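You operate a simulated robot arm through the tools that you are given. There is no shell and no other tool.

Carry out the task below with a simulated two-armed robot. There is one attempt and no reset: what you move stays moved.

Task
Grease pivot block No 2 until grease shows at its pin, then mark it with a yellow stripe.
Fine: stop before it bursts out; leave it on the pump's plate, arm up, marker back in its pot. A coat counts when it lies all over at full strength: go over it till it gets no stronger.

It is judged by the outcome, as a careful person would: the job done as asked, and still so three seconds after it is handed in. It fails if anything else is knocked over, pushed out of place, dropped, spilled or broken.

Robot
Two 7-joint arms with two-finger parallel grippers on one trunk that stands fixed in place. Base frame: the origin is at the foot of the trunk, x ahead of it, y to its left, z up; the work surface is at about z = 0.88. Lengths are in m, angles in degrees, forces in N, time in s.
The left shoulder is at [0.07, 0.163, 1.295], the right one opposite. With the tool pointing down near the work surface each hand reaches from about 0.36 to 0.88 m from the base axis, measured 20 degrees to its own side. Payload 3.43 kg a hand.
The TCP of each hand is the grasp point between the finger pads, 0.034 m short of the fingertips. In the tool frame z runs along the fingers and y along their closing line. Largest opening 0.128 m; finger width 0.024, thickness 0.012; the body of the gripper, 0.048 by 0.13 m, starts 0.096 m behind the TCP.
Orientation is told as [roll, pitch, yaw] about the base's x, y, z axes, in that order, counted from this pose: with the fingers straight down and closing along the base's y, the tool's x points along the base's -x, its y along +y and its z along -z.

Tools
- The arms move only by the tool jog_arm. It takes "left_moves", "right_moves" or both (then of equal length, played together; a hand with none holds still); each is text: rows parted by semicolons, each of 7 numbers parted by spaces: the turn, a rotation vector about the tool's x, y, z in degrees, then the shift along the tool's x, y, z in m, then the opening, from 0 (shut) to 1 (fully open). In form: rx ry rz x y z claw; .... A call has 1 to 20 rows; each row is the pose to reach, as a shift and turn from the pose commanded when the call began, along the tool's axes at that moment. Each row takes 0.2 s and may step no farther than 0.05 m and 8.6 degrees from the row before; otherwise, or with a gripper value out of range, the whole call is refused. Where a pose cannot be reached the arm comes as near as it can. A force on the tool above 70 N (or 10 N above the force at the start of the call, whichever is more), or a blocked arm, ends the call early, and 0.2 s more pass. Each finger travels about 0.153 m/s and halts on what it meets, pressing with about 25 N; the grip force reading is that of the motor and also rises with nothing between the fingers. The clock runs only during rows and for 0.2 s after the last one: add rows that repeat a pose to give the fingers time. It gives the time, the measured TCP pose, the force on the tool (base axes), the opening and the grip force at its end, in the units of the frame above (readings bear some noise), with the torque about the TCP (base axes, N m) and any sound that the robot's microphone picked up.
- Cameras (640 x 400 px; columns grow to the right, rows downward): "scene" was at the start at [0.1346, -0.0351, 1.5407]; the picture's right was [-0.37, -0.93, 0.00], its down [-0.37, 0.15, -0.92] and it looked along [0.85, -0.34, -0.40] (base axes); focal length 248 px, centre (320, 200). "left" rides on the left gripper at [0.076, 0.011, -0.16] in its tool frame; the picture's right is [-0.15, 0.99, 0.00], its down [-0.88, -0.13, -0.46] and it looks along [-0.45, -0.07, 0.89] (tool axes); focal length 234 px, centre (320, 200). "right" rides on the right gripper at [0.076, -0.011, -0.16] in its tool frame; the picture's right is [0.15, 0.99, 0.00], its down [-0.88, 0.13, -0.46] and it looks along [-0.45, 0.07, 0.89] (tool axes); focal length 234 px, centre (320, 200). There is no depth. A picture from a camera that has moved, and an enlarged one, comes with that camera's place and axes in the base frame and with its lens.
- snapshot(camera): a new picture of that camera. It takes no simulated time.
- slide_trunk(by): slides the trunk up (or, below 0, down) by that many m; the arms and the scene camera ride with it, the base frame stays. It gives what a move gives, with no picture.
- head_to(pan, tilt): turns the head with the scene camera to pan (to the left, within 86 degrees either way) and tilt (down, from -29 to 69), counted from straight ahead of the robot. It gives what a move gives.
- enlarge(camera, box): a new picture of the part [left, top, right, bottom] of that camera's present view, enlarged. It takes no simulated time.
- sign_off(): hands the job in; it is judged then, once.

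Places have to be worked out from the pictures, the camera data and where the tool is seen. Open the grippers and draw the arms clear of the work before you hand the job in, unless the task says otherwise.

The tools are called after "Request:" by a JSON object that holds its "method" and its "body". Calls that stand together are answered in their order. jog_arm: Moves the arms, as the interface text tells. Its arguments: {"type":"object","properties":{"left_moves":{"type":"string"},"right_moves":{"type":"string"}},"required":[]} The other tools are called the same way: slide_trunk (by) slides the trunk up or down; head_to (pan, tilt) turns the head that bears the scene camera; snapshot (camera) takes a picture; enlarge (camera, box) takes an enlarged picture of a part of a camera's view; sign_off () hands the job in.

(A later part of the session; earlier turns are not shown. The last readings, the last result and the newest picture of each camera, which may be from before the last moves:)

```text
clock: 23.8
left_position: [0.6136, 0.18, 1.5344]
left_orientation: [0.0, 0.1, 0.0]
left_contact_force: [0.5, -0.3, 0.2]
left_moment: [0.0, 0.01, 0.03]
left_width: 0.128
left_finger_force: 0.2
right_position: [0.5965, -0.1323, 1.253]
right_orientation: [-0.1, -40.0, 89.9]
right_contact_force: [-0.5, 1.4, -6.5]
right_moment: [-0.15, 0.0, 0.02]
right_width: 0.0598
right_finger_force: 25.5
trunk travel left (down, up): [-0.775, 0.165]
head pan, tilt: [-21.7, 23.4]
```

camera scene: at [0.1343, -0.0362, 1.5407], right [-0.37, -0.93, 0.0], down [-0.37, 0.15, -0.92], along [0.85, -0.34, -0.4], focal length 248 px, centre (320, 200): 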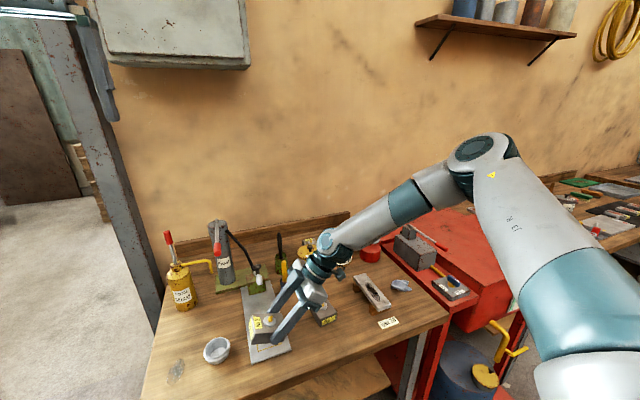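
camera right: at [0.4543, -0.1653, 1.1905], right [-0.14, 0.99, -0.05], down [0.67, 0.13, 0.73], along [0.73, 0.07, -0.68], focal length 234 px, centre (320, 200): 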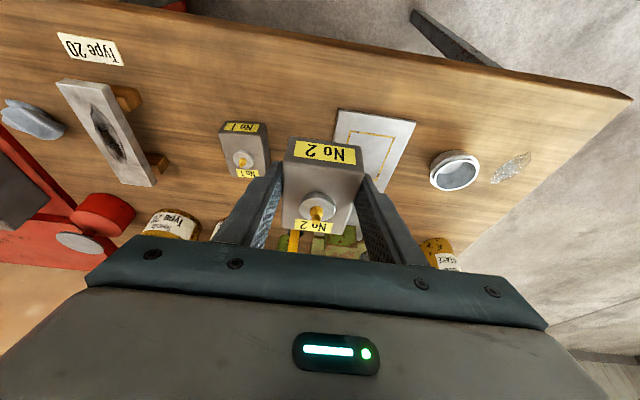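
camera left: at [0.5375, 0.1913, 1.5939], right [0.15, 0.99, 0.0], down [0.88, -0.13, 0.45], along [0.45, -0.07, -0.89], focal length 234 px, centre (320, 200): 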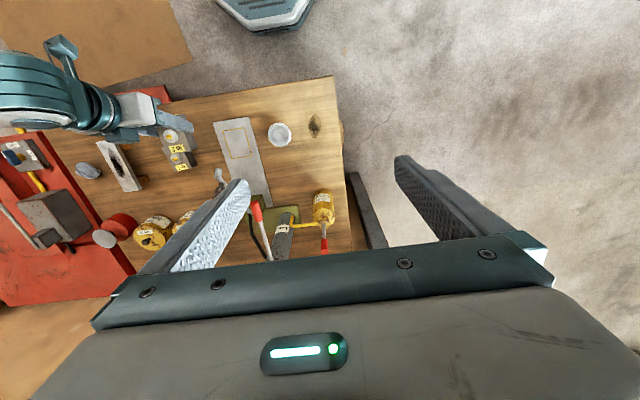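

The hand is now at z = 1.253 with nothing below that the descending block or arms could touch (block bottom will stay near 0.96). I'll slide the trunk down 0.20 first and check.

Request:
{"method": "slide_trunk", "body": {"by": -0.2}}

Request:
{"method": "snapshot", "body": {"camera": "scene"}}

```text
clock: 26.0
left_position: [0.6134, 0.1794, 1.3336]
left_orientation: [-0.1, 0.0, 0.1]
left_contact_force: [0.5, 0.4, -0.1]
left_moment: [0.0, 0.0, 0.0]
left_width: 0.1283
left_finger_force: 0.2
right_position: [0.596, -0.1319, 1.0521]
right_orientation: [-0.2, -40.0, 89.9]
right_contact_force: [0.7, 0.5, -5.8]
right_moment: [-0.14, -0.04, -0.02]
right_width: 0.0596
right_finger_force: 25.5
trunk travel left (down, up): [-0.575, 0.365]
head pan, tilt: [-21.7, 23.4]
```

```text
taken
camera scene: at [0.135, -0.035, 1.3407], right [-0.37, -0.93, 0.0], down [-0.37, 0.15, -0.92], along [0.85, -0.34, -0.4], focal length 248 px, centre (320, 200)
```

scene: 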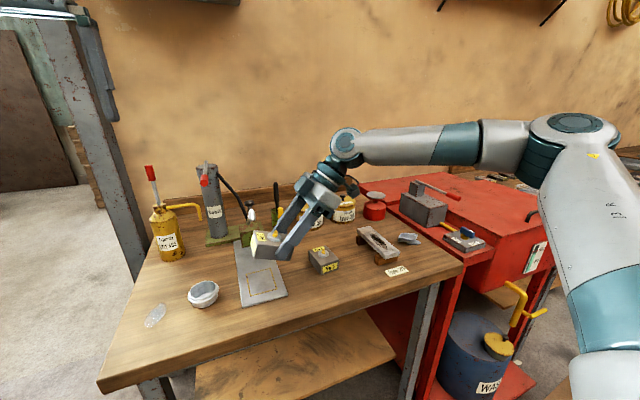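

The trunk is lowered. Now I test the inward reach again in this posture, toward (0.60, -0.06, 1.02).

Request:
{"method": "jog_arm", "body": {"right_moves": "0 0 0 -0.0114 0 0.0227 0.25; 0 0 0 -0.0229 0 0.0453 0.25; 0 0 0 -0.0343 0 0.068 0.25; 0 0 0 -0.0343 0 0.068 0.25"}}

```text
clock: 27.0
left_position: [0.6137, 0.1797, 1.335]
left_orientation: [0.1, 0.0, 0.0]
left_contact_force: [0.0, -1.1, 0.0]
left_moment: [0.03, 0.01, -0.02]
left_width: 0.1279
left_finger_force: 0.0
right_position: [0.5966, -0.0624, 1.0221]
right_orientation: [-0.2, -40.0, 89.8]
right_contact_force: [-1.0, 0.0, -5.9]
right_moment: [-0.11, 0.0, -0.02]
right_width: 0.0598
right_finger_force: 24.7
trunk travel left (down, up): [-0.575, 0.365]
head pan, tilt: [-21.7, 23.4]
```

Reach is fine now. With the trunk lower, I'll go back to the original grip orientation (yaw 0, tilt -20) and see whether the block can be set straight on the plate without re-gripping. First I reduce the lean and rise a little.

Request:
{"method": "jog_arm", "body": {"right_moves": "0 6.7 0 0 0 -0.02 0.25; 0 13.4 0 0 0 -0.04 0.25; 0 20 0 0 0 -0.06 0.25; 0 20 0 0 0 -0.06 0.25"}}

```text
clock: 28.0
left_position: [0.6135, 0.1807, 1.3343]
left_orientation: [0.0, 0.0, -0.1]
left_contact_force: [-0.5, -1.1, -0.4]
left_moment: [0.01, 0.0, 0.0]
left_width: 0.1281
left_finger_force: 0.2
right_position: [0.597, -0.0989, 1.0687]
right_orientation: [-0.1, -19.9, 89.7]
right_contact_force: [0.0, 0.1, -5.8]
right_moment: [-0.12, 0.03, 0.04]
right_width: 0.0601
right_finger_force: 24.7
trunk travel left (down, up): [-0.575, 0.365]
head pan, tilt: [-21.7, 23.4]
```

Now I rotate the hand back to yaw 0 in place.

Request:
{"method": "jog_arm", "body": {"right_moves": "2.57 0 7.05 0 0 0 0.25; 5.13 0 14.1 0 0 0 0.25; 7.7 0 21.15 0 0 0 0.25; 10.27 0 28.2 0 0 0 0.25; 12.83 0 35.25 0 0 0 0.25; 15.4 0 42.3 0 0 0 0.25; 17.97 0 49.35 0 0 0 0.25; 20.53 0 56.4 0 0 0 0.25; 23.1 0 63.45 0 0 0 0.25; 25.67 0 70.5 0 0 0 0.25; 28.23 0 77.55 0 0 0 0.25; 30.8 0 84.6 0 0 0 0.25; 30.8 0 84.6 0 0 0 0.25"}}

Request:
{"method": "snapshot", "body": {"camera": "scene"}}

```text
clock: 30.8
left_position: [0.6156, 0.182, 1.3338]
left_orientation: [-0.1, 0.1, 0.1]
left_contact_force: [-0.3, 0.1, -0.9]
left_moment: [-0.02, 0.03, 0.01]
left_width: 0.1282
left_finger_force: 0.1
right_position: [0.597, -0.1252, 1.0697]
right_orientation: [0.0, -20.1, 0.4]
right_contact_force: [-0.5, 0.4, -7.6]
right_moment: [-0.01, 0.11, -0.01]
right_width: 0.0598
right_finger_force: 25.3
right hand out of reach, approached as far as the arm can: row 10, 11, 12, 13
trunk travel left (down, up): [-0.575, 0.365]
head pan, tilt: [-21.7, 23.4]
```

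```text
taken
camera scene: at [0.1367, -0.0333, 1.3405], right [-0.37, -0.93, 0.0], down [-0.37, 0.15, -0.92], along [0.85, -0.34, -0.4], focal length 248 px, centre (320, 200)
```

scene: 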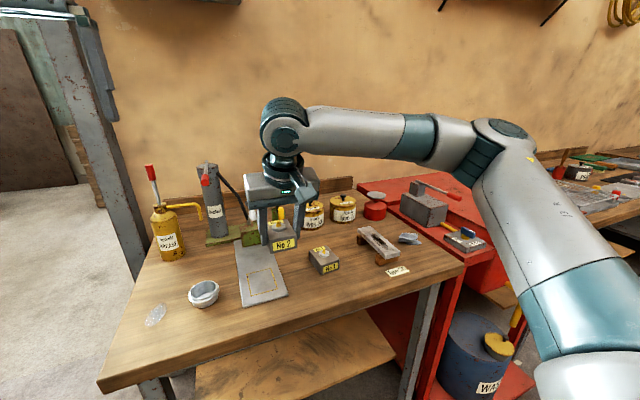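

At yaw 0 the limit is y ≈ -0.125, so carrying it in this grip won't do. I'll take the block back to its free original spot, and re-grip it end to end (fingers on the ±x faces, hand leaning toward -y), a posture that reaches well and keeps clear of the nozzle.

Request:
{"method": "jog_arm", "body": {"right_moves": "-0.2 0 -0.56 -0.0048 -0.0288 0.0071 0.25; -0.41 0 -1.13 -0.0095 -0.0576 0.0141 0.25; -0.62 0 -1.69 -0.0143 -0.0864 0.0212 0.25; -0.82 0 -2.25 -0.019 -0.1153 0.0282 0.25; -1.03 0 -2.81 -0.0238 -0.1441 0.0353 0.25; -1.23 0 -3.38 -0.0285 -0.1729 0.0423 0.25; -1.44 0 -3.94 -0.0333 -0.2017 0.0494 0.25; -1.64 0 -4.5 -0.038 -0.2305 0.0564 0.25; -1.64 0 -4.5 -0.038 -0.2305 0.0564 0.25"}}

Request:
{"method": "snapshot", "body": {"camera": "scene"}}

Request:
{"method": "snapshot", "body": {"camera": "right"}}

```text
clock: 32.8
left_position: [0.6131, 0.1798, 1.3338]
left_orientation: [0.0, 0.0, 0.0]
left_contact_force: [-0.1, 0.4, 0.1]
left_moment: [0.0, -0.01, -0.02]
left_width: 0.1277
left_finger_force: 0.1
right_position: [0.6487, -0.3577, 1.0306]
right_orientation: [0.0, -20.0, 4.5]
right_contact_force: [0.7, -0.6, -5.9]
right_moment: [-0.04, 0.11, 0.02]
right_width: 0.0595
right_finger_force: 25.3
trunk travel left (down, up): [-0.575, 0.365]
head pan, tilt: [-21.7, 23.4]
```

```text
taken
camera scene: at [0.1352, -0.0346, 1.3406], right [-0.37, -0.93, 0.0], down [-0.37, 0.15, -0.92], along [0.85, -0.34, -0.4], focal length 248 px, centre (320, 200)
```

scene: 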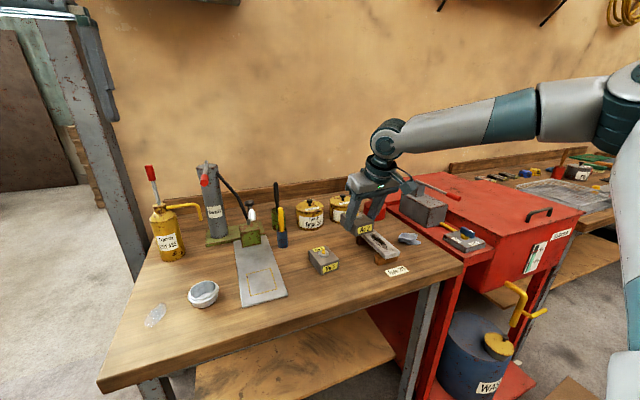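

```text
taken
camera right: at [0.5236, -0.3785, 1.1541], right [-0.21, 0.98, -0.05], down [0.66, 0.18, 0.73], along [0.72, 0.12, -0.68], focal length 234 px, centre (320, 200)
```

right: 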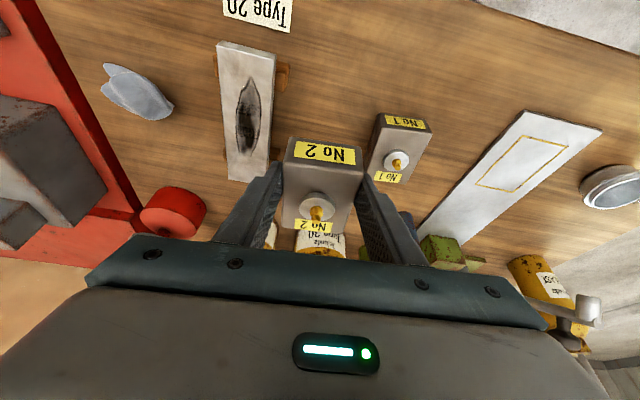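

The hand is above the original spot, clear of the blade and No 1. I'll lower the block to just above the bench.

Request:
{"method": "jog_arm", "body": {"right_moves": "0 0 0 0.006 0.0009 0.0203 0.25; 0 0 0 0.0121 0.0018 0.0407 0.25; 0 0 0 0.0182 0.0027 0.061 0.25; 0 0 0 0.0242 0.0036 0.0814 0.25; 0 0 0 0.0285 0.0045 0.096 0.25; 0 0 0 0.0303 0.0045 0.1017 0.25; 0 0 0 0.0303 0.0045 0.1017 0.25"}}

Request:
{"method": "enlarge", "body": {"camera": "scene", "box": [290, 210, 434, 300]}}

```text
clock: 34.4
left_position: [0.6129, 0.18, 1.3344]
left_orientation: [0.0, 0.1, 0.0]
left_contact_force: [-0.6, 0.0, -0.5]
left_moment: [-0.04, -0.01, -0.03]
left_width: 0.1279
left_finger_force: 0.0
right_position: [0.6547, -0.3535, 0.9249]
right_orientation: [0.0, -20.1, 4.5]
right_contact_force: [-1.3, 0.5, -5.1]
right_moment: [0.01, 0.15, 0.02]
right_width: 0.0598
right_finger_force: 25.2
trunk travel left (down, up): [-0.575, 0.365]
head pan, tilt: [-21.7, 23.4]
```

```text
4.44 times, centred on (362, 255) of scene
camera zoom: at [0.1352, -0.0353, 1.3406], right [-0.37, -0.93, 0.0], down [-0.37, 0.15, -0.92], along [0.85, -0.34, -0.4], focal length 1101 px, centre (133, -44)
```

zoom: 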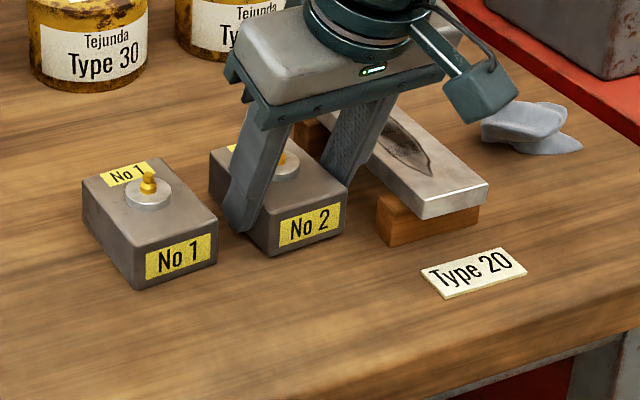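

The block hovers about 3–4 mm above the bench. I'll lower the last millimetres until the weight comes off, then open gently.

Request:
{"method": "jog_arm", "body": {"right_moves": "0 0 0 0.0007 0 0.0019 0.25; 0 0 0 0.0014 0 0.0038 0.25; 0 0 0 0.0014 0 0.0038 0.25"}}

```text
clock: 35.2
left_position: [0.6132, 0.1791, 1.3351]
left_orientation: [0.0, 0.0, -0.1]
left_contact_force: [0.4, -0.3, -0.4]
left_moment: [-0.02, -0.02, 0.01]
left_width: 0.1282
left_finger_force: 0.1
right_position: [0.6554, -0.3531, 0.9224]
right_orientation: [-0.1, -20.3, 4.5]
right_contact_force: [0.5, -2.2, 3.8]
right_moment: [0.16, 0.17, 0.04]
right_width: 0.0596
right_finger_force: 25.3
trunk travel left (down, up): [-0.575, 0.365]
head pan, tilt: [-21.7, 23.4]
```

The block is on the bench (upward force). Opening by a small amount and lifting straight up.

Request:
{"method": "jog_arm", "body": {"right_moves": "0 0 0 0 0 0 0.5; 0 0 0 0 0 0 0.56; 0 0 0 0 0 0 0.56; 0 0 0 -0.0103 0 -0.0282 0.56; 0 0 0 -0.0222 0 -0.0611 0.56; 0 0 0 -0.0342 0 -0.094 0.56; 0 0 0 -0.0445 0 -0.122 0.7; 0 0 0 -0.0513 0 -0.141 0.9; 0 0 0 -0.0513 0 -0.141 0.9"}}

Request:
{"method": "snapshot", "body": {"camera": "right"}}

Request:
{"method": "enlarge", "body": {"camera": "scene", "box": [290, 210, 434, 300]}}

```text
clock: 37.2
left_position: [0.6133, 0.1794, 1.3336]
left_orientation: [0.0, 0.0, 0.0]
left_contact_force: [0.4, 0.4, -0.2]
left_moment: [0.02, -0.03, 0.04]
left_width: 0.1282
left_finger_force: 0.2
right_position: [0.6536, -0.3526, 1.071]
right_orientation: [0.0, -20.1, 4.6]
right_contact_force: [0.7, 0.7, -0.7]
right_moment: [0.02, -0.02, 0.01]
right_width: 0.1152
right_finger_force: 0.0
trunk travel left (down, up): [-0.575, 0.365]
head pan, tilt: [-21.7, 23.4]
```

```text
taken
camera right: at [0.5287, -0.3745, 1.1948], right [-0.21, 0.98, -0.05], down [0.66, 0.18, 0.73], along [0.72, 0.12, -0.68], focal length 234 px, centre (320, 200)
```

right: 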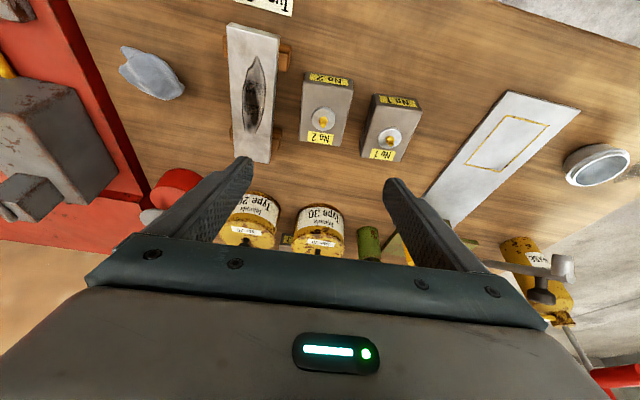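

```text
4.44 times, centred on (362, 255) of scene
camera zoom: at [0.1347, -0.0351, 1.3407], right [-0.37, -0.93, 0.0], down [-0.37, 0.15, -0.92], along [0.85, -0.34, -0.4], focal length 1101 px, centre (133, -44)
```

zoom: 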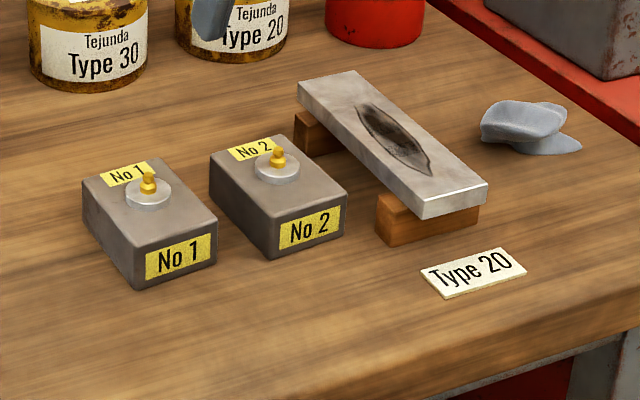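

Block No 2 stands free again. I'll measure it precisely through the right camera for the new grip.

Request:
{"method": "enlarge", "body": {"camera": "right", "box": [270, 50, 398, 130]}}

```text
5.00 times, centred on (334, 90) of right
camera zoom: at [0.5287, -0.3745, 1.1948], right [-0.21, 0.98, -0.05], down [0.66, 0.18, 0.73], along [0.72, 0.12, -0.68], focal length 1171 px, centre (250, 750)
```

zoom: 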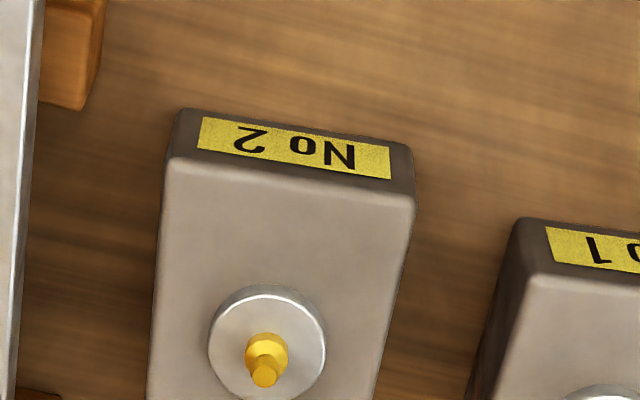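

Block centre ≈ (0.669, -0.3525), yaw ≈ 4.5°. I'll turn the open hand by +90° above it so the fingers close along its length.

Request:
{"method": "jog_arm", "body": {"right_moves": "-2.56 0 -7.04 -0.0017 -0.001 -0.0012 0.9; -5.12 0 -14.08 -0.0034 -0.002 -0.0024 0.9; -7.69 0 -21.1 -0.005 -0.003 -0.0035 0.9; -10.25 0 -28.2 -0.0067 -0.004 -0.0047 0.9; -12.8 0 -35.2 -0.0084 -0.005 -0.0059 0.9; -15.4 0 -42.25 -0.01 -0.006 -0.007 0.9; -17.9 0 -49.3 -0.0117 -0.007 -0.0082 0.9; -20.5 0 -56.3 -0.0134 -0.008 -0.0094 0.9; -23.1 0 -63.4 -0.015 -0.009 -0.0105 0.9; -25.6 0 -70.4 -0.0168 -0.01 -0.0117 0.9; -28.2 0 -77.5 -0.0184 -0.0112 -0.0128 0.9; -30.75 0 -84.5 -0.0201 -0.0122 -0.014 0.9; -30.75 0 -84.5 -0.0201 -0.0122 -0.014 0.9"}}

Request:
{"method": "snapshot", "body": {"camera": "right"}}

Request:
{"method": "snapshot", "body": {"camera": "scene"}}

```text
clock: 40.0
left_position: [0.6133, 0.1813, 1.3344]
left_orientation: [0.0, 0.0, 0.0]
left_contact_force: [0.5, 0.4, 0.8]
left_moment: [-0.03, 0.0, 0.02]
left_width: 0.1278
left_finger_force: 0.1
right_position: [0.6691, -0.3634, 1.0913]
right_orientation: [-0.2, -20.0, 94.5]
right_contact_force: [-0.2, -0.7, 0.1]
right_moment: [0.0, 0.01, -0.02]
right_width: 0.1152
right_finger_force: 0.0
trunk travel left (down, up): [-0.575, 0.365]
head pan, tilt: [-21.7, 23.4]
```

```text
taken
camera right: at [0.6888, -0.4887, 1.2153], right [-0.98, -0.21, -0.05], down [-0.18, 0.66, 0.73], along [-0.12, 0.72, -0.68], focal length 234 px, centre (320, 200)
```

right: 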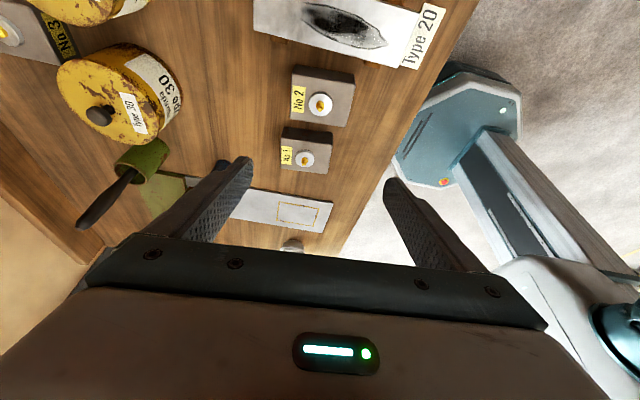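

```text
taken
camera scene: at [0.1342, -0.0351, 1.3407], right [-0.37, -0.93, 0.0], down [-0.37, 0.15, -0.92], along [0.85, -0.34, -0.4], focal length 248 px, centre (320, 200)
```

scene: 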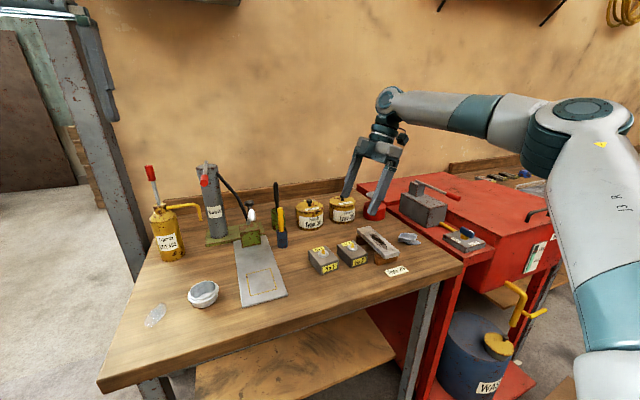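

The hand is turned cleanly. I'll tilt to 30° lean and descend partway around the block to check the finger alignment.

Request:
{"method": "jog_arm", "body": {"right_moves": "0 -3.3 0 0.008 0 0.022 0.88; 0 -6.7 0 0.017 0 0.047 0.88; 0 -10 0 0.027 0 0.075 0.88; 0 -10 0 0.036 0 0.1 0.88; 0 -10 0 0.0448 0 0.1231 0.88; 0 -10 0 0.0448 0 0.1231 0.88"}}

Request:
{"method": "snapshot", "body": {"camera": "right"}}

Request:
{"method": "enlarge", "body": {"camera": "scene", "box": [290, 190, 450, 290]}}

```text
clock: 41.4
left_position: [0.6129, 0.1791, 1.3337]
left_orientation: [-0.1, 0.0, 0.0]
left_contact_force: [0.1, 0.1, 1.2]
left_moment: [-0.03, 0.04, -0.01]
left_width: 0.1283
left_finger_force: 0.0
right_position: [0.6686, -0.3635, 0.9597]
right_orientation: [-0.1, -30.0, 94.5]
right_contact_force: [-0.5, 0.8, -0.1]
right_moment: [-0.02, 0.01, 0.04]
right_width: 0.1125
right_finger_force: 0.1
trunk travel left (down, up): [-0.575, 0.365]
head pan, tilt: [-21.7, 23.4]
```

```text
taken
camera right: at [0.6906, -0.5085, 1.0596], right [-0.98, -0.2, -0.08], down [-0.17, 0.52, 0.83], along [-0.13, 0.83, -0.55], focal length 234 px, centre (320, 200)
```

right: 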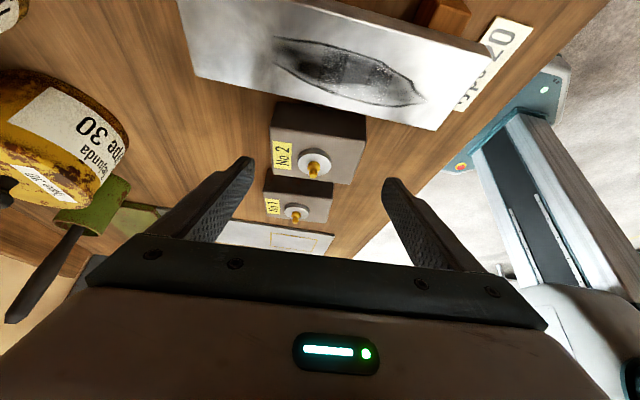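

```text
4.00 times, centred on (370, 240) of scene
camera zoom: at [0.1343, -0.0348, 1.3407], right [-0.37, -0.93, 0.0], down [-0.37, 0.15, -0.92], along [0.85, -0.34, -0.4], focal length 991 px, centre (120, 40)
```

zoom: 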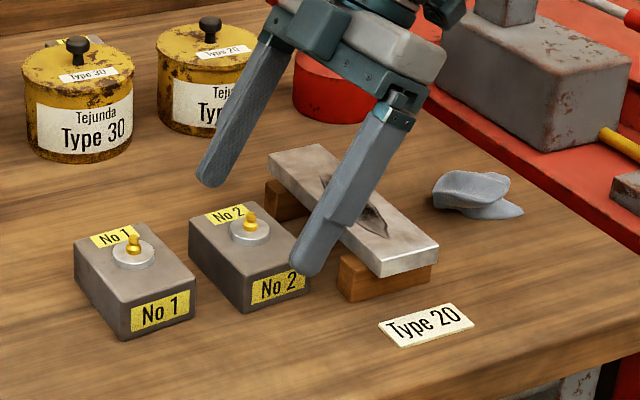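

Alignment looks right: one finger in front of the block, one behind, hand clear of the blade. Descending the last 4 cm, then closing.

Request:
{"method": "jog_arm", "body": {"right_moves": "0 0 0 0.0065 0 0.0113 0.85; 0 0 0 0.013 0 0.0225 0.82; 0 0 0 0.0195 0 0.0338 0.8; 0 0 0 0.0195 0 0.0338 0.8"}}

Request:
{"method": "enlarge", "body": {"camera": "scene", "box": [290, 190, 450, 290]}}

Request:
{"method": "enlarge", "body": {"camera": "right", "box": [200, 80, 440, 230]}}

```text
clock: 42.4
left_position: [0.6121, 0.1793, 1.3345]
left_orientation: [0.0, -0.1, 0.1]
left_contact_force: [0.4, 0.0, -0.2]
left_moment: [0.01, 0.0, 0.0]
left_width: 0.1279
left_finger_force: 0.1
right_position: [0.6691, -0.3644, 0.9216]
right_orientation: [-0.2, -30.0, 94.5]
right_contact_force: [0.2, 0.2, -0.7]
right_moment: [-0.01, -0.03, 0.0]
right_width: 0.1025
right_finger_force: 0.1
trunk travel left (down, up): [-0.575, 0.365]
head pan, tilt: [-21.7, 23.4]
```

```text
4.00 times, centred on (370, 240) of scene
camera zoom: at [0.1344, -0.035, 1.3407], right [-0.37, -0.93, 0.0], down [-0.37, 0.15, -0.92], along [0.85, -0.34, -0.4], focal length 991 px, centre (120, 40)
```

zoom: 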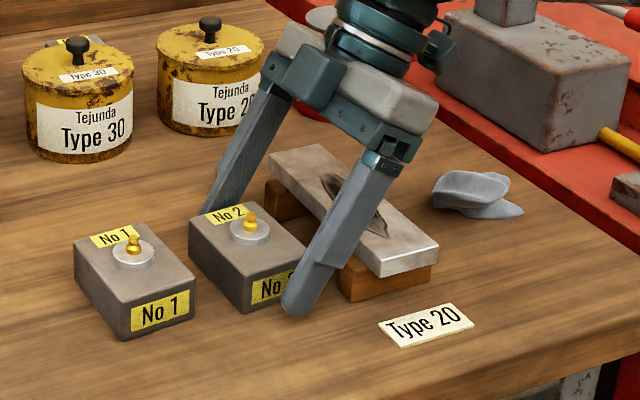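

```text
2.67 times, centred on (320, 155) of right
camera zoom: at [0.6911, -0.5086, 1.0215], right [-0.98, -0.2, -0.08], down [-0.17, 0.52, 0.83], along [-0.13, 0.83, -0.55], focal length 624 px, centre (320, 320)
```

zoom: 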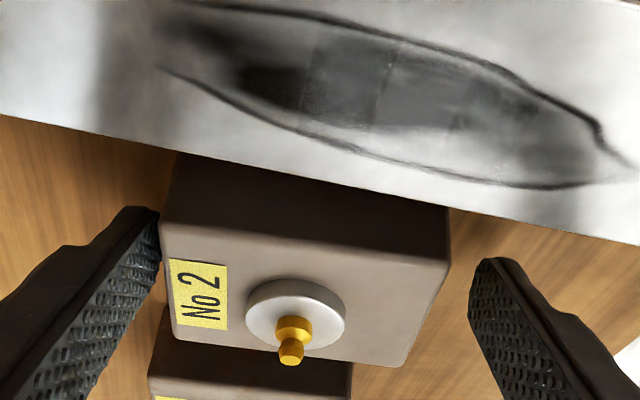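

The fingers are on both sides of the block. I'll shift 2 mm in +x to centre better, then close slowly.

Request:
{"method": "jog_arm", "body": {"right_moves": "0 0 0 0 -0.002 0 0.76; 0 0 0 0 -0.002 0 0.72; 0 0 0 0 -0.002 0 0.68; 0 0 0 0 -0.002 0 0.6; 0 0 0 0 -0.002 0 0.5; 0 0 0 0 -0.002 0 0.4; 0 0 0 0 -0.002 0 0.4"}}

Request:
{"method": "enlarge", "body": {"camera": "right", "box": [200, 80, 440, 230]}}

Request:
{"method": "enlarge", "body": {"camera": "scene", "box": [290, 190, 450, 290]}}

```text
clock: 44.0
left_position: [0.6125, 0.1795, 1.3347]
left_orientation: [-0.1, 0.0, 0.0]
left_contact_force: [-0.2, -0.6, -0.2]
left_moment: [-0.03, 0.0, 0.0]
left_width: 0.1283
left_finger_force: 0.1
right_position: [0.6722, -0.3636, 0.9219]
right_orientation: [-0.2, -30.0, 94.7]
right_contact_force: [1.8, -1.4, 1.1]
right_moment: [-0.1, 0.23, -0.01]
right_width: 0.0799
right_finger_force: 25.1
trunk travel left (down, up): [-0.575, 0.365]
head pan, tilt: [-21.7, 23.4]
```

```text
2.67 times, centred on (320, 155) of right
camera zoom: at [0.6934, -0.5086, 1.0216], right [-0.98, -0.2, -0.08], down [-0.17, 0.52, 0.83], along [-0.13, 0.83, -0.55], focal length 624 px, centre (320, 320)
```

zoom: 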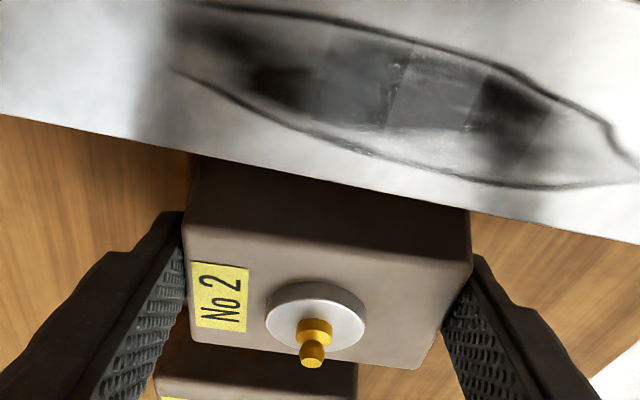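

```text
4.00 times, centred on (370, 240) of scene
camera zoom: at [0.1347, -0.035, 1.3407], right [-0.37, -0.93, 0.0], down [-0.37, 0.15, -0.92], along [0.85, -0.34, -0.4], focal length 991 px, centre (120, 40)
```

zoom: 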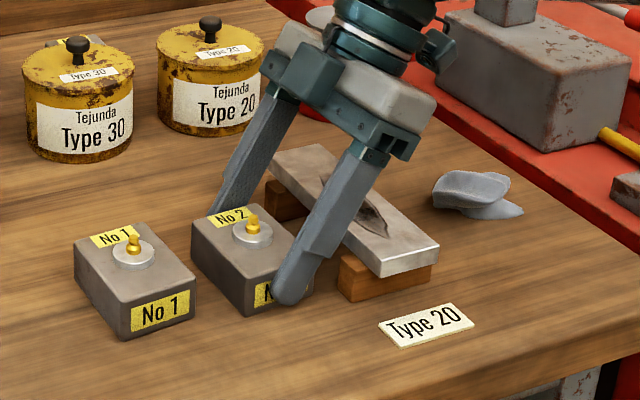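

Firm grip: width 0.0799 m (block length), 25 N. Lifting straight up 10 cm.

Request:
{"method": "jog_arm", "body": {"right_moves": "0 0 0 -0.005 0 -0.0087 0.4; 0 0 0 -0.0167 0 -0.0289 0.4; 0 0 0 -0.0333 0 -0.0577 0.4; 0 0 0 -0.05 0 -0.0866 0.4; 0 0 0 -0.05 0 -0.0866 0.4"}}

Request:
{"method": "enlarge", "body": {"camera": "scene", "box": [290, 170, 450, 270]}}

Request:
{"method": "enlarge", "body": {"camera": "scene", "box": [220, 180, 316, 240]}}

```text
clock: 45.2
left_position: [0.6143, 0.1791, 1.3334]
left_orientation: [0.0, 0.1, 0.0]
left_contact_force: [-0.3, -0.9, 0.2]
left_moment: [0.03, 0.03, 0.0]
left_width: 0.1282
left_finger_force: 0.1
right_position: [0.6729, -0.3656, 1.0192]
right_orientation: [-0.1, -30.0, 94.3]
right_contact_force: [-0.4, 0.3, -6.1]
right_moment: [-0.02, 0.0, 0.02]
right_width: 0.0798
right_finger_force: 25.1
trunk travel left (down, up): [-0.575, 0.365]
head pan, tilt: [-21.7, 23.4]
```

```text
4.00 times, centred on (370, 220) of scene
camera zoom: at [0.1357, -0.0357, 1.3405], right [-0.37, -0.93, 0.0], down [-0.37, 0.15, -0.92], along [0.85, -0.34, -0.4], focal length 991 px, centre (120, 120)
```

zoom: 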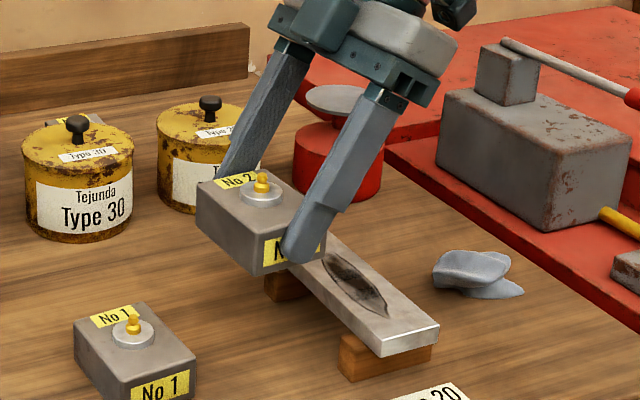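

```text
6.67 times, centred on (268, 210) of scene
camera zoom: at [0.1357, -0.0357, 1.3405], right [-0.37, -0.93, 0.0], down [-0.37, 0.15, -0.92], along [0.85, -0.34, -0.4], focal length 1652 px, centre (667, 133)
```

zoom: 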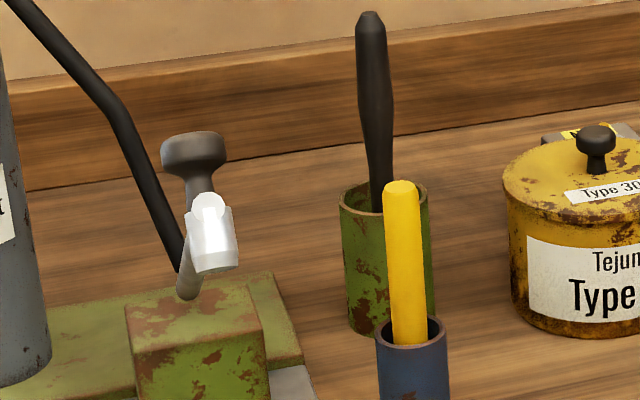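

The block hangs level. From two scene views the nozzle tip is near (0.684, -0.080, 1.058), so I must come under it with the block below z ≈ 1.0. First over to y ≈ -0.19, squaring the yaw.

Request:
{"method": "jog_arm", "body": {"right_moves": "0.375 0 0.65 -0.0253 -0.0014 0.0146 0.4; 0.75 0 1.3 -0.0506 -0.0028 0.0292 0.4; 1.125 0 1.95 -0.0759 -0.0042 0.0438 0.4; 1.5 0 2.6 -0.1013 -0.0057 0.0585 0.4; 1.875 0 3.25 -0.1266 -0.0071 0.0731 0.4; 2.25 0 3.9 -0.1519 -0.0085 0.0877 0.4; 2.25 0 3.9 -0.1519 -0.0085 0.0877 0.4"}}

Request:
{"method": "snapshot", "body": {"camera": "scene"}}

```text
clock: 46.8
left_position: [0.614, 0.1784, 1.3337]
left_orientation: [-0.1, 0.0, 0.1]
left_contact_force: [-0.8, -0.2, -0.3]
left_moment: [-0.02, -0.01, -0.03]
left_width: 0.128
left_finger_force: 0.0
right_position: [0.6664, -0.1877, 1.0203]
right_orientation: [-0.1, -30.1, 89.9]
right_contact_force: [0.1, 0.2, -6.5]
right_moment: [-0.07, 0.01, 0.01]
right_width: 0.0799
right_finger_force: 25.3
trunk travel left (down, up): [-0.575, 0.365]
head pan, tilt: [-21.7, 23.4]
```

```text
taken
camera scene: at [0.1351, -0.0359, 1.3406], right [-0.37, -0.93, 0.0], down [-0.37, 0.15, -0.92], along [0.85, -0.34, -0.4], focal length 248 px, centre (320, 200)
```

scene: 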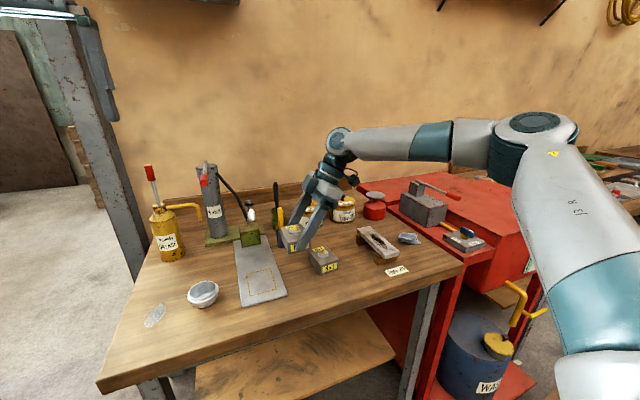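

Reach is fine. Now I descend to z ≈ 0.96 beside the plate and come in under the nozzle to y ≈ -0.14.

Request:
{"method": "jog_arm", "body": {"right_moves": "0 0 0 0.01 -0.001 0.0173 0.4; 0 0 0 0.02 -0.001 0.0347 0.4; 0 0 0 0.03 -0.001 0.052 0.4; 0 0 0 0.0083 -0.001 0.0645 0.4; 0 0 0 -0.0133 -0.001 0.077 0.4; 0 0 0 -0.0133 -0.001 0.077 0.4"}}

Request:
{"method": "enlarge", "body": {"camera": "scene", "box": [210, 170, 370, 270]}}

Request:
{"method": "snapshot", "body": {"camera": "right"}}

```text
clock: 48.2
left_position: [0.612, 0.1782, 1.3344]
left_orientation: [-0.1, 0.0, 0.0]
left_contact_force: [0.7, -0.5, 0.2]
left_moment: [0.01, -0.02, -0.02]
left_width: 0.1281
left_finger_force: 0.1
right_position: [0.6688, -0.1387, 0.9607]
right_orientation: [-0.2, -30.0, 89.8]
right_contact_force: [0.0, -0.1, -5.6]
right_moment: [-0.04, 0.03, 0.0]
right_width: 0.0802
right_finger_force: 25.2
trunk travel left (down, up): [-0.575, 0.365]
head pan, tilt: [-21.7, 23.4]
```

```text
4.00 times, centred on (290, 220) of scene
camera zoom: at [0.1352, -0.0359, 1.3406], right [-0.37, -0.93, 0.0], down [-0.37, 0.15, -0.92], along [0.85, -0.34, -0.4], focal length 991 px, centre (440, 120)
```

zoom: 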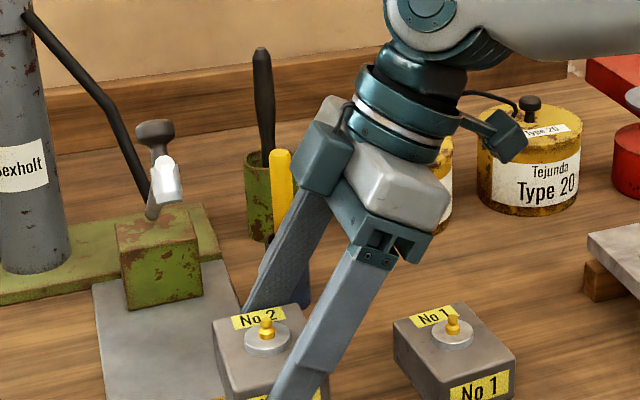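

```text
taken
camera right: at [0.6786, -0.2851, 1.0609], right [-0.99, -0.12, -0.08], down [-0.13, 0.53, 0.84], along [-0.06, 0.84, -0.54], focal length 234 px, centre (320, 200)
```

right: 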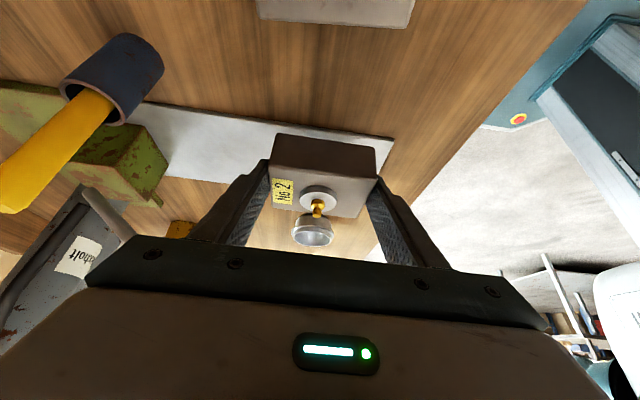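

The block is beside the nozzle, and the pen pot is about 8 cm behind the hand. I continue left 4.6 cm to be over the outline.

Request:
{"method": "jog_arm", "body": {"right_moves": "0 0 0 -0.0133 0.0005 0.0077 0.4; 0 0 0 -0.0265 0.001 0.0153 0.4; 0 0 0 -0.0398 0.001 0.023 0.4; 0 0 0 -0.0398 0.001 0.023 0.4"}}

Request:
{"method": "enlarge", "body": {"camera": "scene", "box": [190, 200, 350, 300]}}

Request:
{"method": "snapshot", "body": {"camera": "right"}}

Request:
{"method": "snapshot", "body": {"camera": "left"}}

```text
clock: 49.2
left_position: [0.6139, 0.1798, 1.3341]
left_orientation: [0.1, 0.1, -0.1]
left_contact_force: [0.1, -0.8, 0.5]
left_moment: [-0.03, 0.02, -0.02]
left_width: 0.1281
left_finger_force: 0.1
right_position: [0.6594, -0.0997, 0.9617]
right_orientation: [-0.3, -30.2, 89.9]
right_contact_force: [0.8, 0.5, -5.4]
right_moment: [-0.06, 0.0, -0.03]
right_width: 0.0798
right_finger_force: 25.1
right hand out of reach, approached as far as the arm can: row 3, 4
trunk travel left (down, up): [-0.575, 0.365]
head pan, tilt: [-21.7, 23.4]
```

```text
4.00 times, centred on (270, 250) of scene
camera zoom: at [0.1355, -0.035, 1.3406], right [-0.37, -0.93, 0.0], down [-0.37, 0.15, -0.92], along [0.85, -0.34, -0.4], focal length 991 px, centre (520, 0)
```

zoom: 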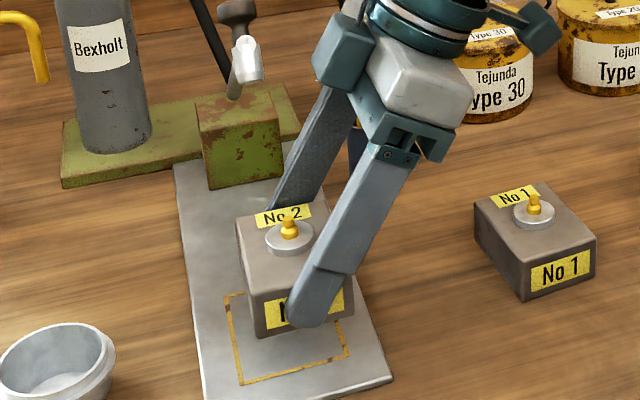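

```text
taken
camera right: at [0.6693, -0.2465, 1.0628], right [-0.99, -0.12, -0.08], down [-0.13, 0.53, 0.84], along [-0.06, 0.84, -0.54], focal length 234 px, centre (320, 200)
```

right: 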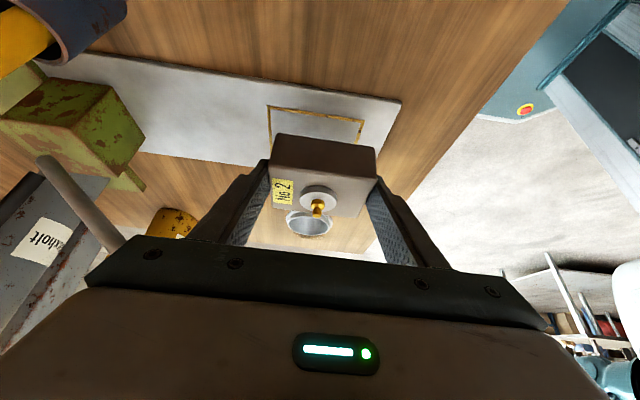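

```text
taken
camera left: at [0.5377, 0.191, 1.4934], right [0.15, 0.99, 0.0], down [0.88, -0.13, 0.45], along [0.45, -0.07, -0.89], focal length 234 px, centre (320, 200)
```

left: 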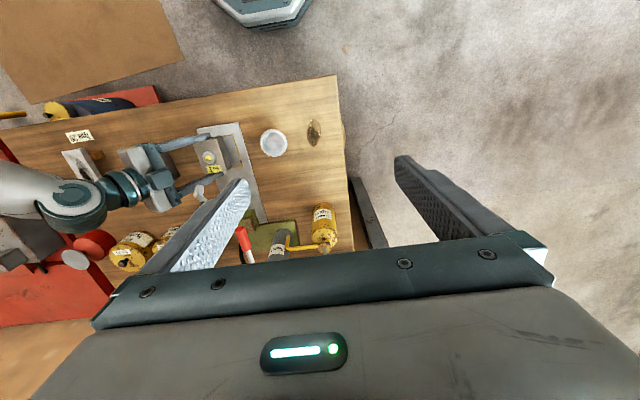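

Just short of the outline (0.659, -0.100) at the arm's limit. I'll back out, rise, lower the trunk another 12 cm and come back in with more reach.

Request:
{"method": "jog_arm", "body": {"right_moves": "0 0 0 0.0195 0 -0.0113 0.4; 0 0 0 0.039 0 -0.0225 0.4; 0 0 0 0.0450 -0.004 -0.057 0.4; 0 0 0 0.0509 -0.0076 -0.0918 0.4; 0 0 0 0.035 -0.0076 -0.1195 0.4; 0 0 0 0.0189 -0.0076 -0.1472 0.4; 0 0 0 0.0189 -0.0076 -0.1472 0.4"}}

```text
clock: 50.8
left_position: [0.6142, 0.1794, 1.3325]
left_orientation: [0.0, 0.0, 0.0]
left_contact_force: [-0.4, -0.1, -0.1]
left_moment: [0.0, -0.03, 0.01]
left_width: 0.1277
left_finger_force: 0.2
right_position: [0.6664, -0.1904, 1.0795]
right_orientation: [0.0, -30.0, 90.0]
right_contact_force: [0.1, -0.2, -5.9]
right_moment: [-0.05, 0.02, -0.02]
right_width: 0.08
right_finger_force: 25.1
trunk travel left (down, up): [-0.575, 0.365]
head pan, tilt: [-21.7, 23.4]
```

Hand at z = 1.08, so sliding down 0.11 leaves the block bottom near 0.93, above the bench and beside No 1.

Request:
{"method": "slide_trunk", "body": {"by": -0.11}}

Request:
{"method": "snapshot", "body": {"camera": "scene"}}

```text
clock: 52.2
left_position: [0.6129, 0.1805, 1.2253]
left_orientation: [-0.1, 0.1, 0.0]
left_contact_force: [0.0, 0.2, -0.1]
left_moment: [-0.01, 0.0, 0.0]
left_width: 0.128
left_finger_force: 0.1
right_position: [0.666, -0.192, 0.971]
right_orientation: [-0.2, -30.0, 90.1]
right_contact_force: [0.4, -0.1, -6.5]
right_moment: [-0.09, -0.01, 0.03]
right_width: 0.0801
right_finger_force: 24.9
trunk travel left (down, up): [-0.465, 0.475]
head pan, tilt: [-21.7, 23.4]
```

```text
taken
camera scene: at [0.1349, -0.0351, 1.2307], right [-0.37, -0.93, 0.0], down [-0.37, 0.15, -0.92], along [0.85, -0.34, -0.4], focal length 248 px, centre (320, 200)
```

scene: 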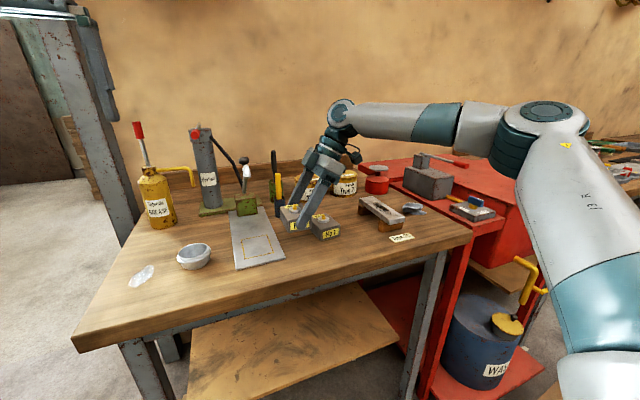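

Now back in toward the outline centre at z ≈ 0.957.

Request:
{"method": "jog_arm", "body": {"right_moves": "0 0 0 -0.0158 -0.0003 0.0124 0.4; 0 0 0 -0.0317 -0.0006 0.0248 0.4; 0 0 0 -0.0475 -0.0009 0.0371 0.4; 0 0 0 -0.0634 -0.0012 0.0495 0.4; 0 0 0 -0.0792 -0.0015 0.0619 0.4; 0 0 0 -0.0792 -0.0015 0.0619 0.4"}}

Request:
{"method": "enlarge", "body": {"camera": "scene", "box": [190, 180, 350, 280]}}

Request:
{"method": "snapshot", "body": {"camera": "right"}}

Request:
{"method": "enlarge", "body": {"camera": "left", "box": [120, 90, 280, 190]}}

```text
clock: 53.6
left_position: [0.6135, 0.1792, 1.2243]
left_orientation: [0.0, 0.0, -0.1]
left_contact_force: [0.0, -0.3, 0.1]
left_moment: [0.03, 0.01, 0.0]
left_width: 0.1282
left_finger_force: 0.1
right_position: [0.6612, -0.096, 0.9563]
right_orientation: [-0.2, -30.1, 90.0]
right_contact_force: [-1.4, 0.1, -7.3]
right_moment: [-0.11, 0.01, 0.01]
right_width: 0.0796
right_finger_force: 25.2
right hand out of reach, approached as far as the arm can: row 5, 6
trunk travel left (down, up): [-0.465, 0.475]
head pan, tilt: [-21.7, 23.4]
```

```text
4.00 times, centred on (270, 230) of scene
camera zoom: at [0.135, -0.035, 1.2306], right [-0.37, -0.93, 0.0], down [-0.37, 0.15, -0.92], along [0.85, -0.34, -0.4], focal length 991 px, centre (520, 80)
```

zoom: 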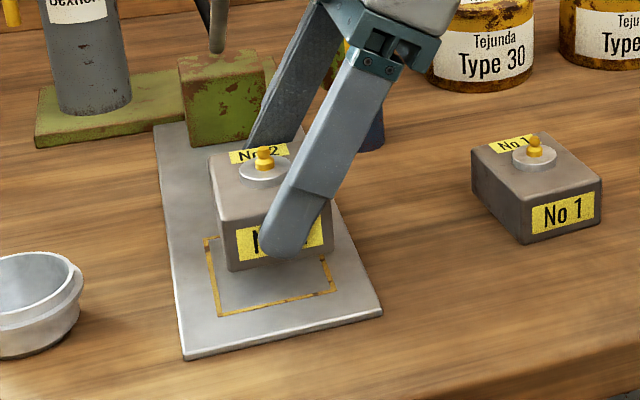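

```text
taken
camera right: at [0.6714, -0.2422, 1.0564], right [-0.99, -0.12, -0.08], down [-0.13, 0.53, 0.84], along [-0.06, 0.84, -0.54], focal length 234 px, centre (320, 200)
```

right: 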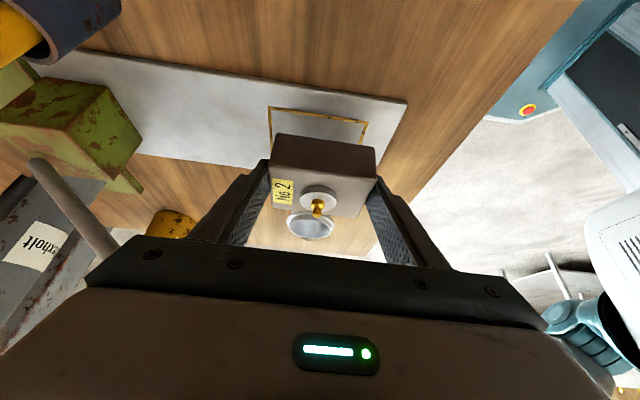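

```text
4.00 times, centred on (200, 140) of left
camera zoom: at [0.5372, 0.191, 1.3836], right [0.15, 0.99, 0.0], down [0.88, -0.13, 0.46], along [0.45, -0.07, -0.89], focal length 937 px, centre (800, 440)
```

zoom: 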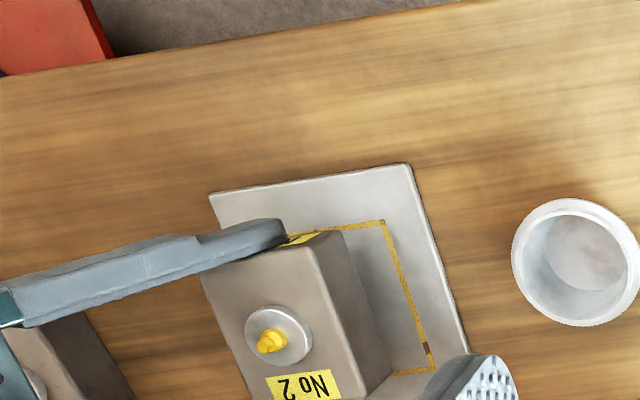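

I'm again a few millimetres short. Instead of forcing it, I'll set the block on the plate at the right x but about 2 cm to the right, then slide it into the outline by pushing its -y face with both fingertips, where reach is no problem.

Request:
{"method": "jog_arm", "body": {"right_moves": "0 0 0 0.0097 -0.0033 0.0008 0.4; 0 0 0 0.0194 -0.0065 0.0015 0.4; 0 0 0 0.0194 -0.0065 0.0015 0.4"}}

```text
clock: 54.4
left_position: [0.6137, 0.18, 1.2244]
left_orientation: [0.1, -0.1, 0.1]
left_contact_force: [0.5, -0.5, -0.2]
left_moment: [-0.03, 0.0, 0.0]
left_width: 0.1281
left_finger_force: 0.0
right_position: [0.6685, -0.1127, 0.9454]
right_orientation: [-0.1, -30.0, 90.0]
right_contact_force: [0.0, 0.2, -6.7]
right_moment: [-0.1, 0.01, -0.01]
right_width: 0.0797
right_finger_force: 25.2
trunk travel left (down, up): [-0.465, 0.475]
head pan, tilt: [-21.7, 23.4]
```

Now at (0.6685, -0.1127, 0.945) with no limit. Lowering step by step until the plate carries the block.

Request:
{"method": "jog_arm", "body": {"right_moves": "0 0 0 0.0025 0.0003 0.0043 0.4; 0 0 0 0.005 0.0008 0.0087 0.4; 0 0 0 0.006 0.0008 0.0104 0.4; 0 0 0 0.006 0.0008 0.0104 0.4"}}

Request:
{"method": "enlarge", "body": {"camera": "scene", "box": [210, 190, 322, 260]}}

```text
clock: 55.4
left_position: [0.6149, 0.1807, 1.2238]
left_orientation: [0.1, 0.0, 0.0]
left_contact_force: [0.3, -0.3, -0.2]
left_moment: [-0.02, 0.0, 0.05]
left_width: 0.128
left_finger_force: 0.0
right_position: [0.6669, -0.1124, 0.9329]
right_orientation: [-0.2, -30.0, 90.0]
right_contact_force: [-0.5, -0.3, -5.9]
right_moment: [-0.06, 0.02, 0.01]
right_width: 0.0797
right_finger_force: 24.7
trunk travel left (down, up): [-0.465, 0.475]
head pan, tilt: [-21.7, 23.4]
```

```text
5.71 times, centred on (266, 225) of scene
camera zoom: at [0.1352, -0.035, 1.2306], right [-0.37, -0.93, 0.0], down [-0.37, 0.15, -0.92], along [0.85, -0.34, -0.4], focal length 1416 px, centre (629, 57)
```

zoom: 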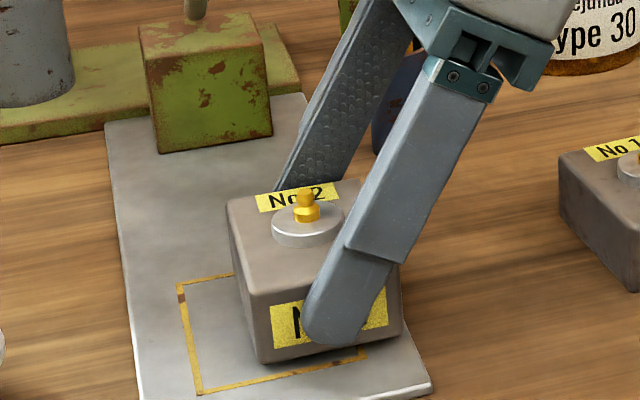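

Still hanging (force -5.9 N); a few more millimetres.

Request:
{"method": "jog_arm", "body": {"right_moves": "0 0 0 0.001 0 0.0017 0.4; 0 0 0 0.0018 0 0.003 0.4; 0 0 0 0.0018 0 0.003 0.4"}}

```text
clock: 56.2
left_position: [0.6119, 0.1795, 1.224]
left_orientation: [0.0, 0.0, 0.1]
left_contact_force: [1.6, -0.3, -0.1]
left_moment: [-0.01, 0.03, -0.02]
left_width: 0.1284
left_finger_force: 0.0
right_position: [0.6678, -0.1126, 0.9296]
right_orientation: [-0.2, -30.0, 90.0]
right_contact_force: [-0.3, 0.3, -6.3]
right_moment: [-0.06, -0.02, 0.03]
right_width: 0.0797
right_finger_force: 24.8
trunk travel left (down, up): [-0.465, 0.475]
head pan, tilt: [-21.7, 23.4]
```

Request:
{"method": "jog_arm", "body": {"right_moves": "0 0 0 0.001 0 0.0017 0.4; 0 0 0 0.002 0 0.0035 0.4; 0 0 0 0.002 0 0.0035 0.4"}}

```text
clock: 57.0
left_position: [0.6114, 0.1802, 1.2243]
left_orientation: [0.0, 0.1, 0.0]
left_contact_force: [0.4, 0.5, 0.6]
left_moment: [-0.01, 0.0, 0.03]
left_width: 0.1282
left_finger_force: 0.1
right_position: [0.6676, -0.1127, 0.9273]
right_orientation: [-0.4, -30.1, 90.0]
right_contact_force: [4.5, -2.4, 8.3]
right_moment: [-0.43, 0.33, 0.17]
right_width: 0.0799
right_finger_force: 24.6
trunk travel left (down, up): [-0.465, 0.475]
head pan, tilt: [-21.7, 23.4]
```

The plate carries the block now (+8 N). Opening, then lifting straight up while staying clear of the nozzle, which is further left.

Request:
{"method": "jog_arm", "body": {"right_moves": "0 0 0 0 0 0 0.66; 0 0 0 0 0 0 0.72; 0 0 0 0 0 0 0.76; 0 0 0 0 0 0 0.76"}}

Request:
{"method": "enlarge", "body": {"camera": "scene", "box": [210, 190, 322, 260]}}

Request:
{"method": "enlarge", "body": {"camera": "right", "box": [200, 80, 440, 230]}}

```text
clock: 58.0
left_position: [0.6128, 0.1794, 1.2244]
left_orientation: [0.0, 0.0, 0.0]
left_contact_force: [-0.3, 0.7, 0.1]
left_moment: [-0.01, -0.01, -0.01]
left_width: 0.128
left_finger_force: 0.0
right_position: [0.6668, -0.1127, 0.9253]
right_orientation: [-0.2, -30.0, 90.1]
right_contact_force: [0.2, 0.5, 0.2]
right_moment: [0.0, 0.03, -0.02]
right_width: 0.0974
right_finger_force: 0.0
trunk travel left (down, up): [-0.465, 0.475]
head pan, tilt: [-21.7, 23.4]
```

```text
5.71 times, centred on (266, 225) of scene
camera zoom: at [0.1345, -0.0349, 1.2307], right [-0.37, -0.93, 0.0], down [-0.37, 0.15, -0.92], along [0.85, -0.34, -0.4], focal length 1416 px, centre (629, 57)
```

zoom: 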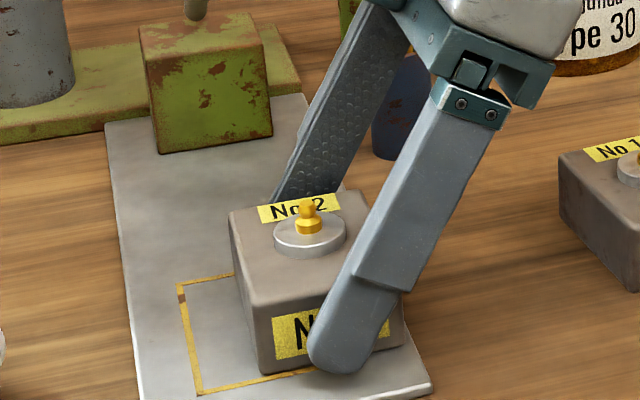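

```text
2.67 times, centred on (320, 155) of right
camera zoom: at [0.6771, -0.2585, 1.0261], right [-0.99, -0.12, -0.08], down [-0.13, 0.53, 0.83], along [-0.06, 0.84, -0.55], focal length 624 px, centre (320, 320)
```

zoom: 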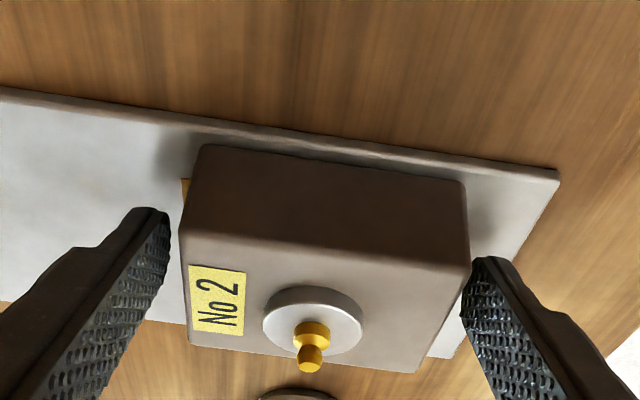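

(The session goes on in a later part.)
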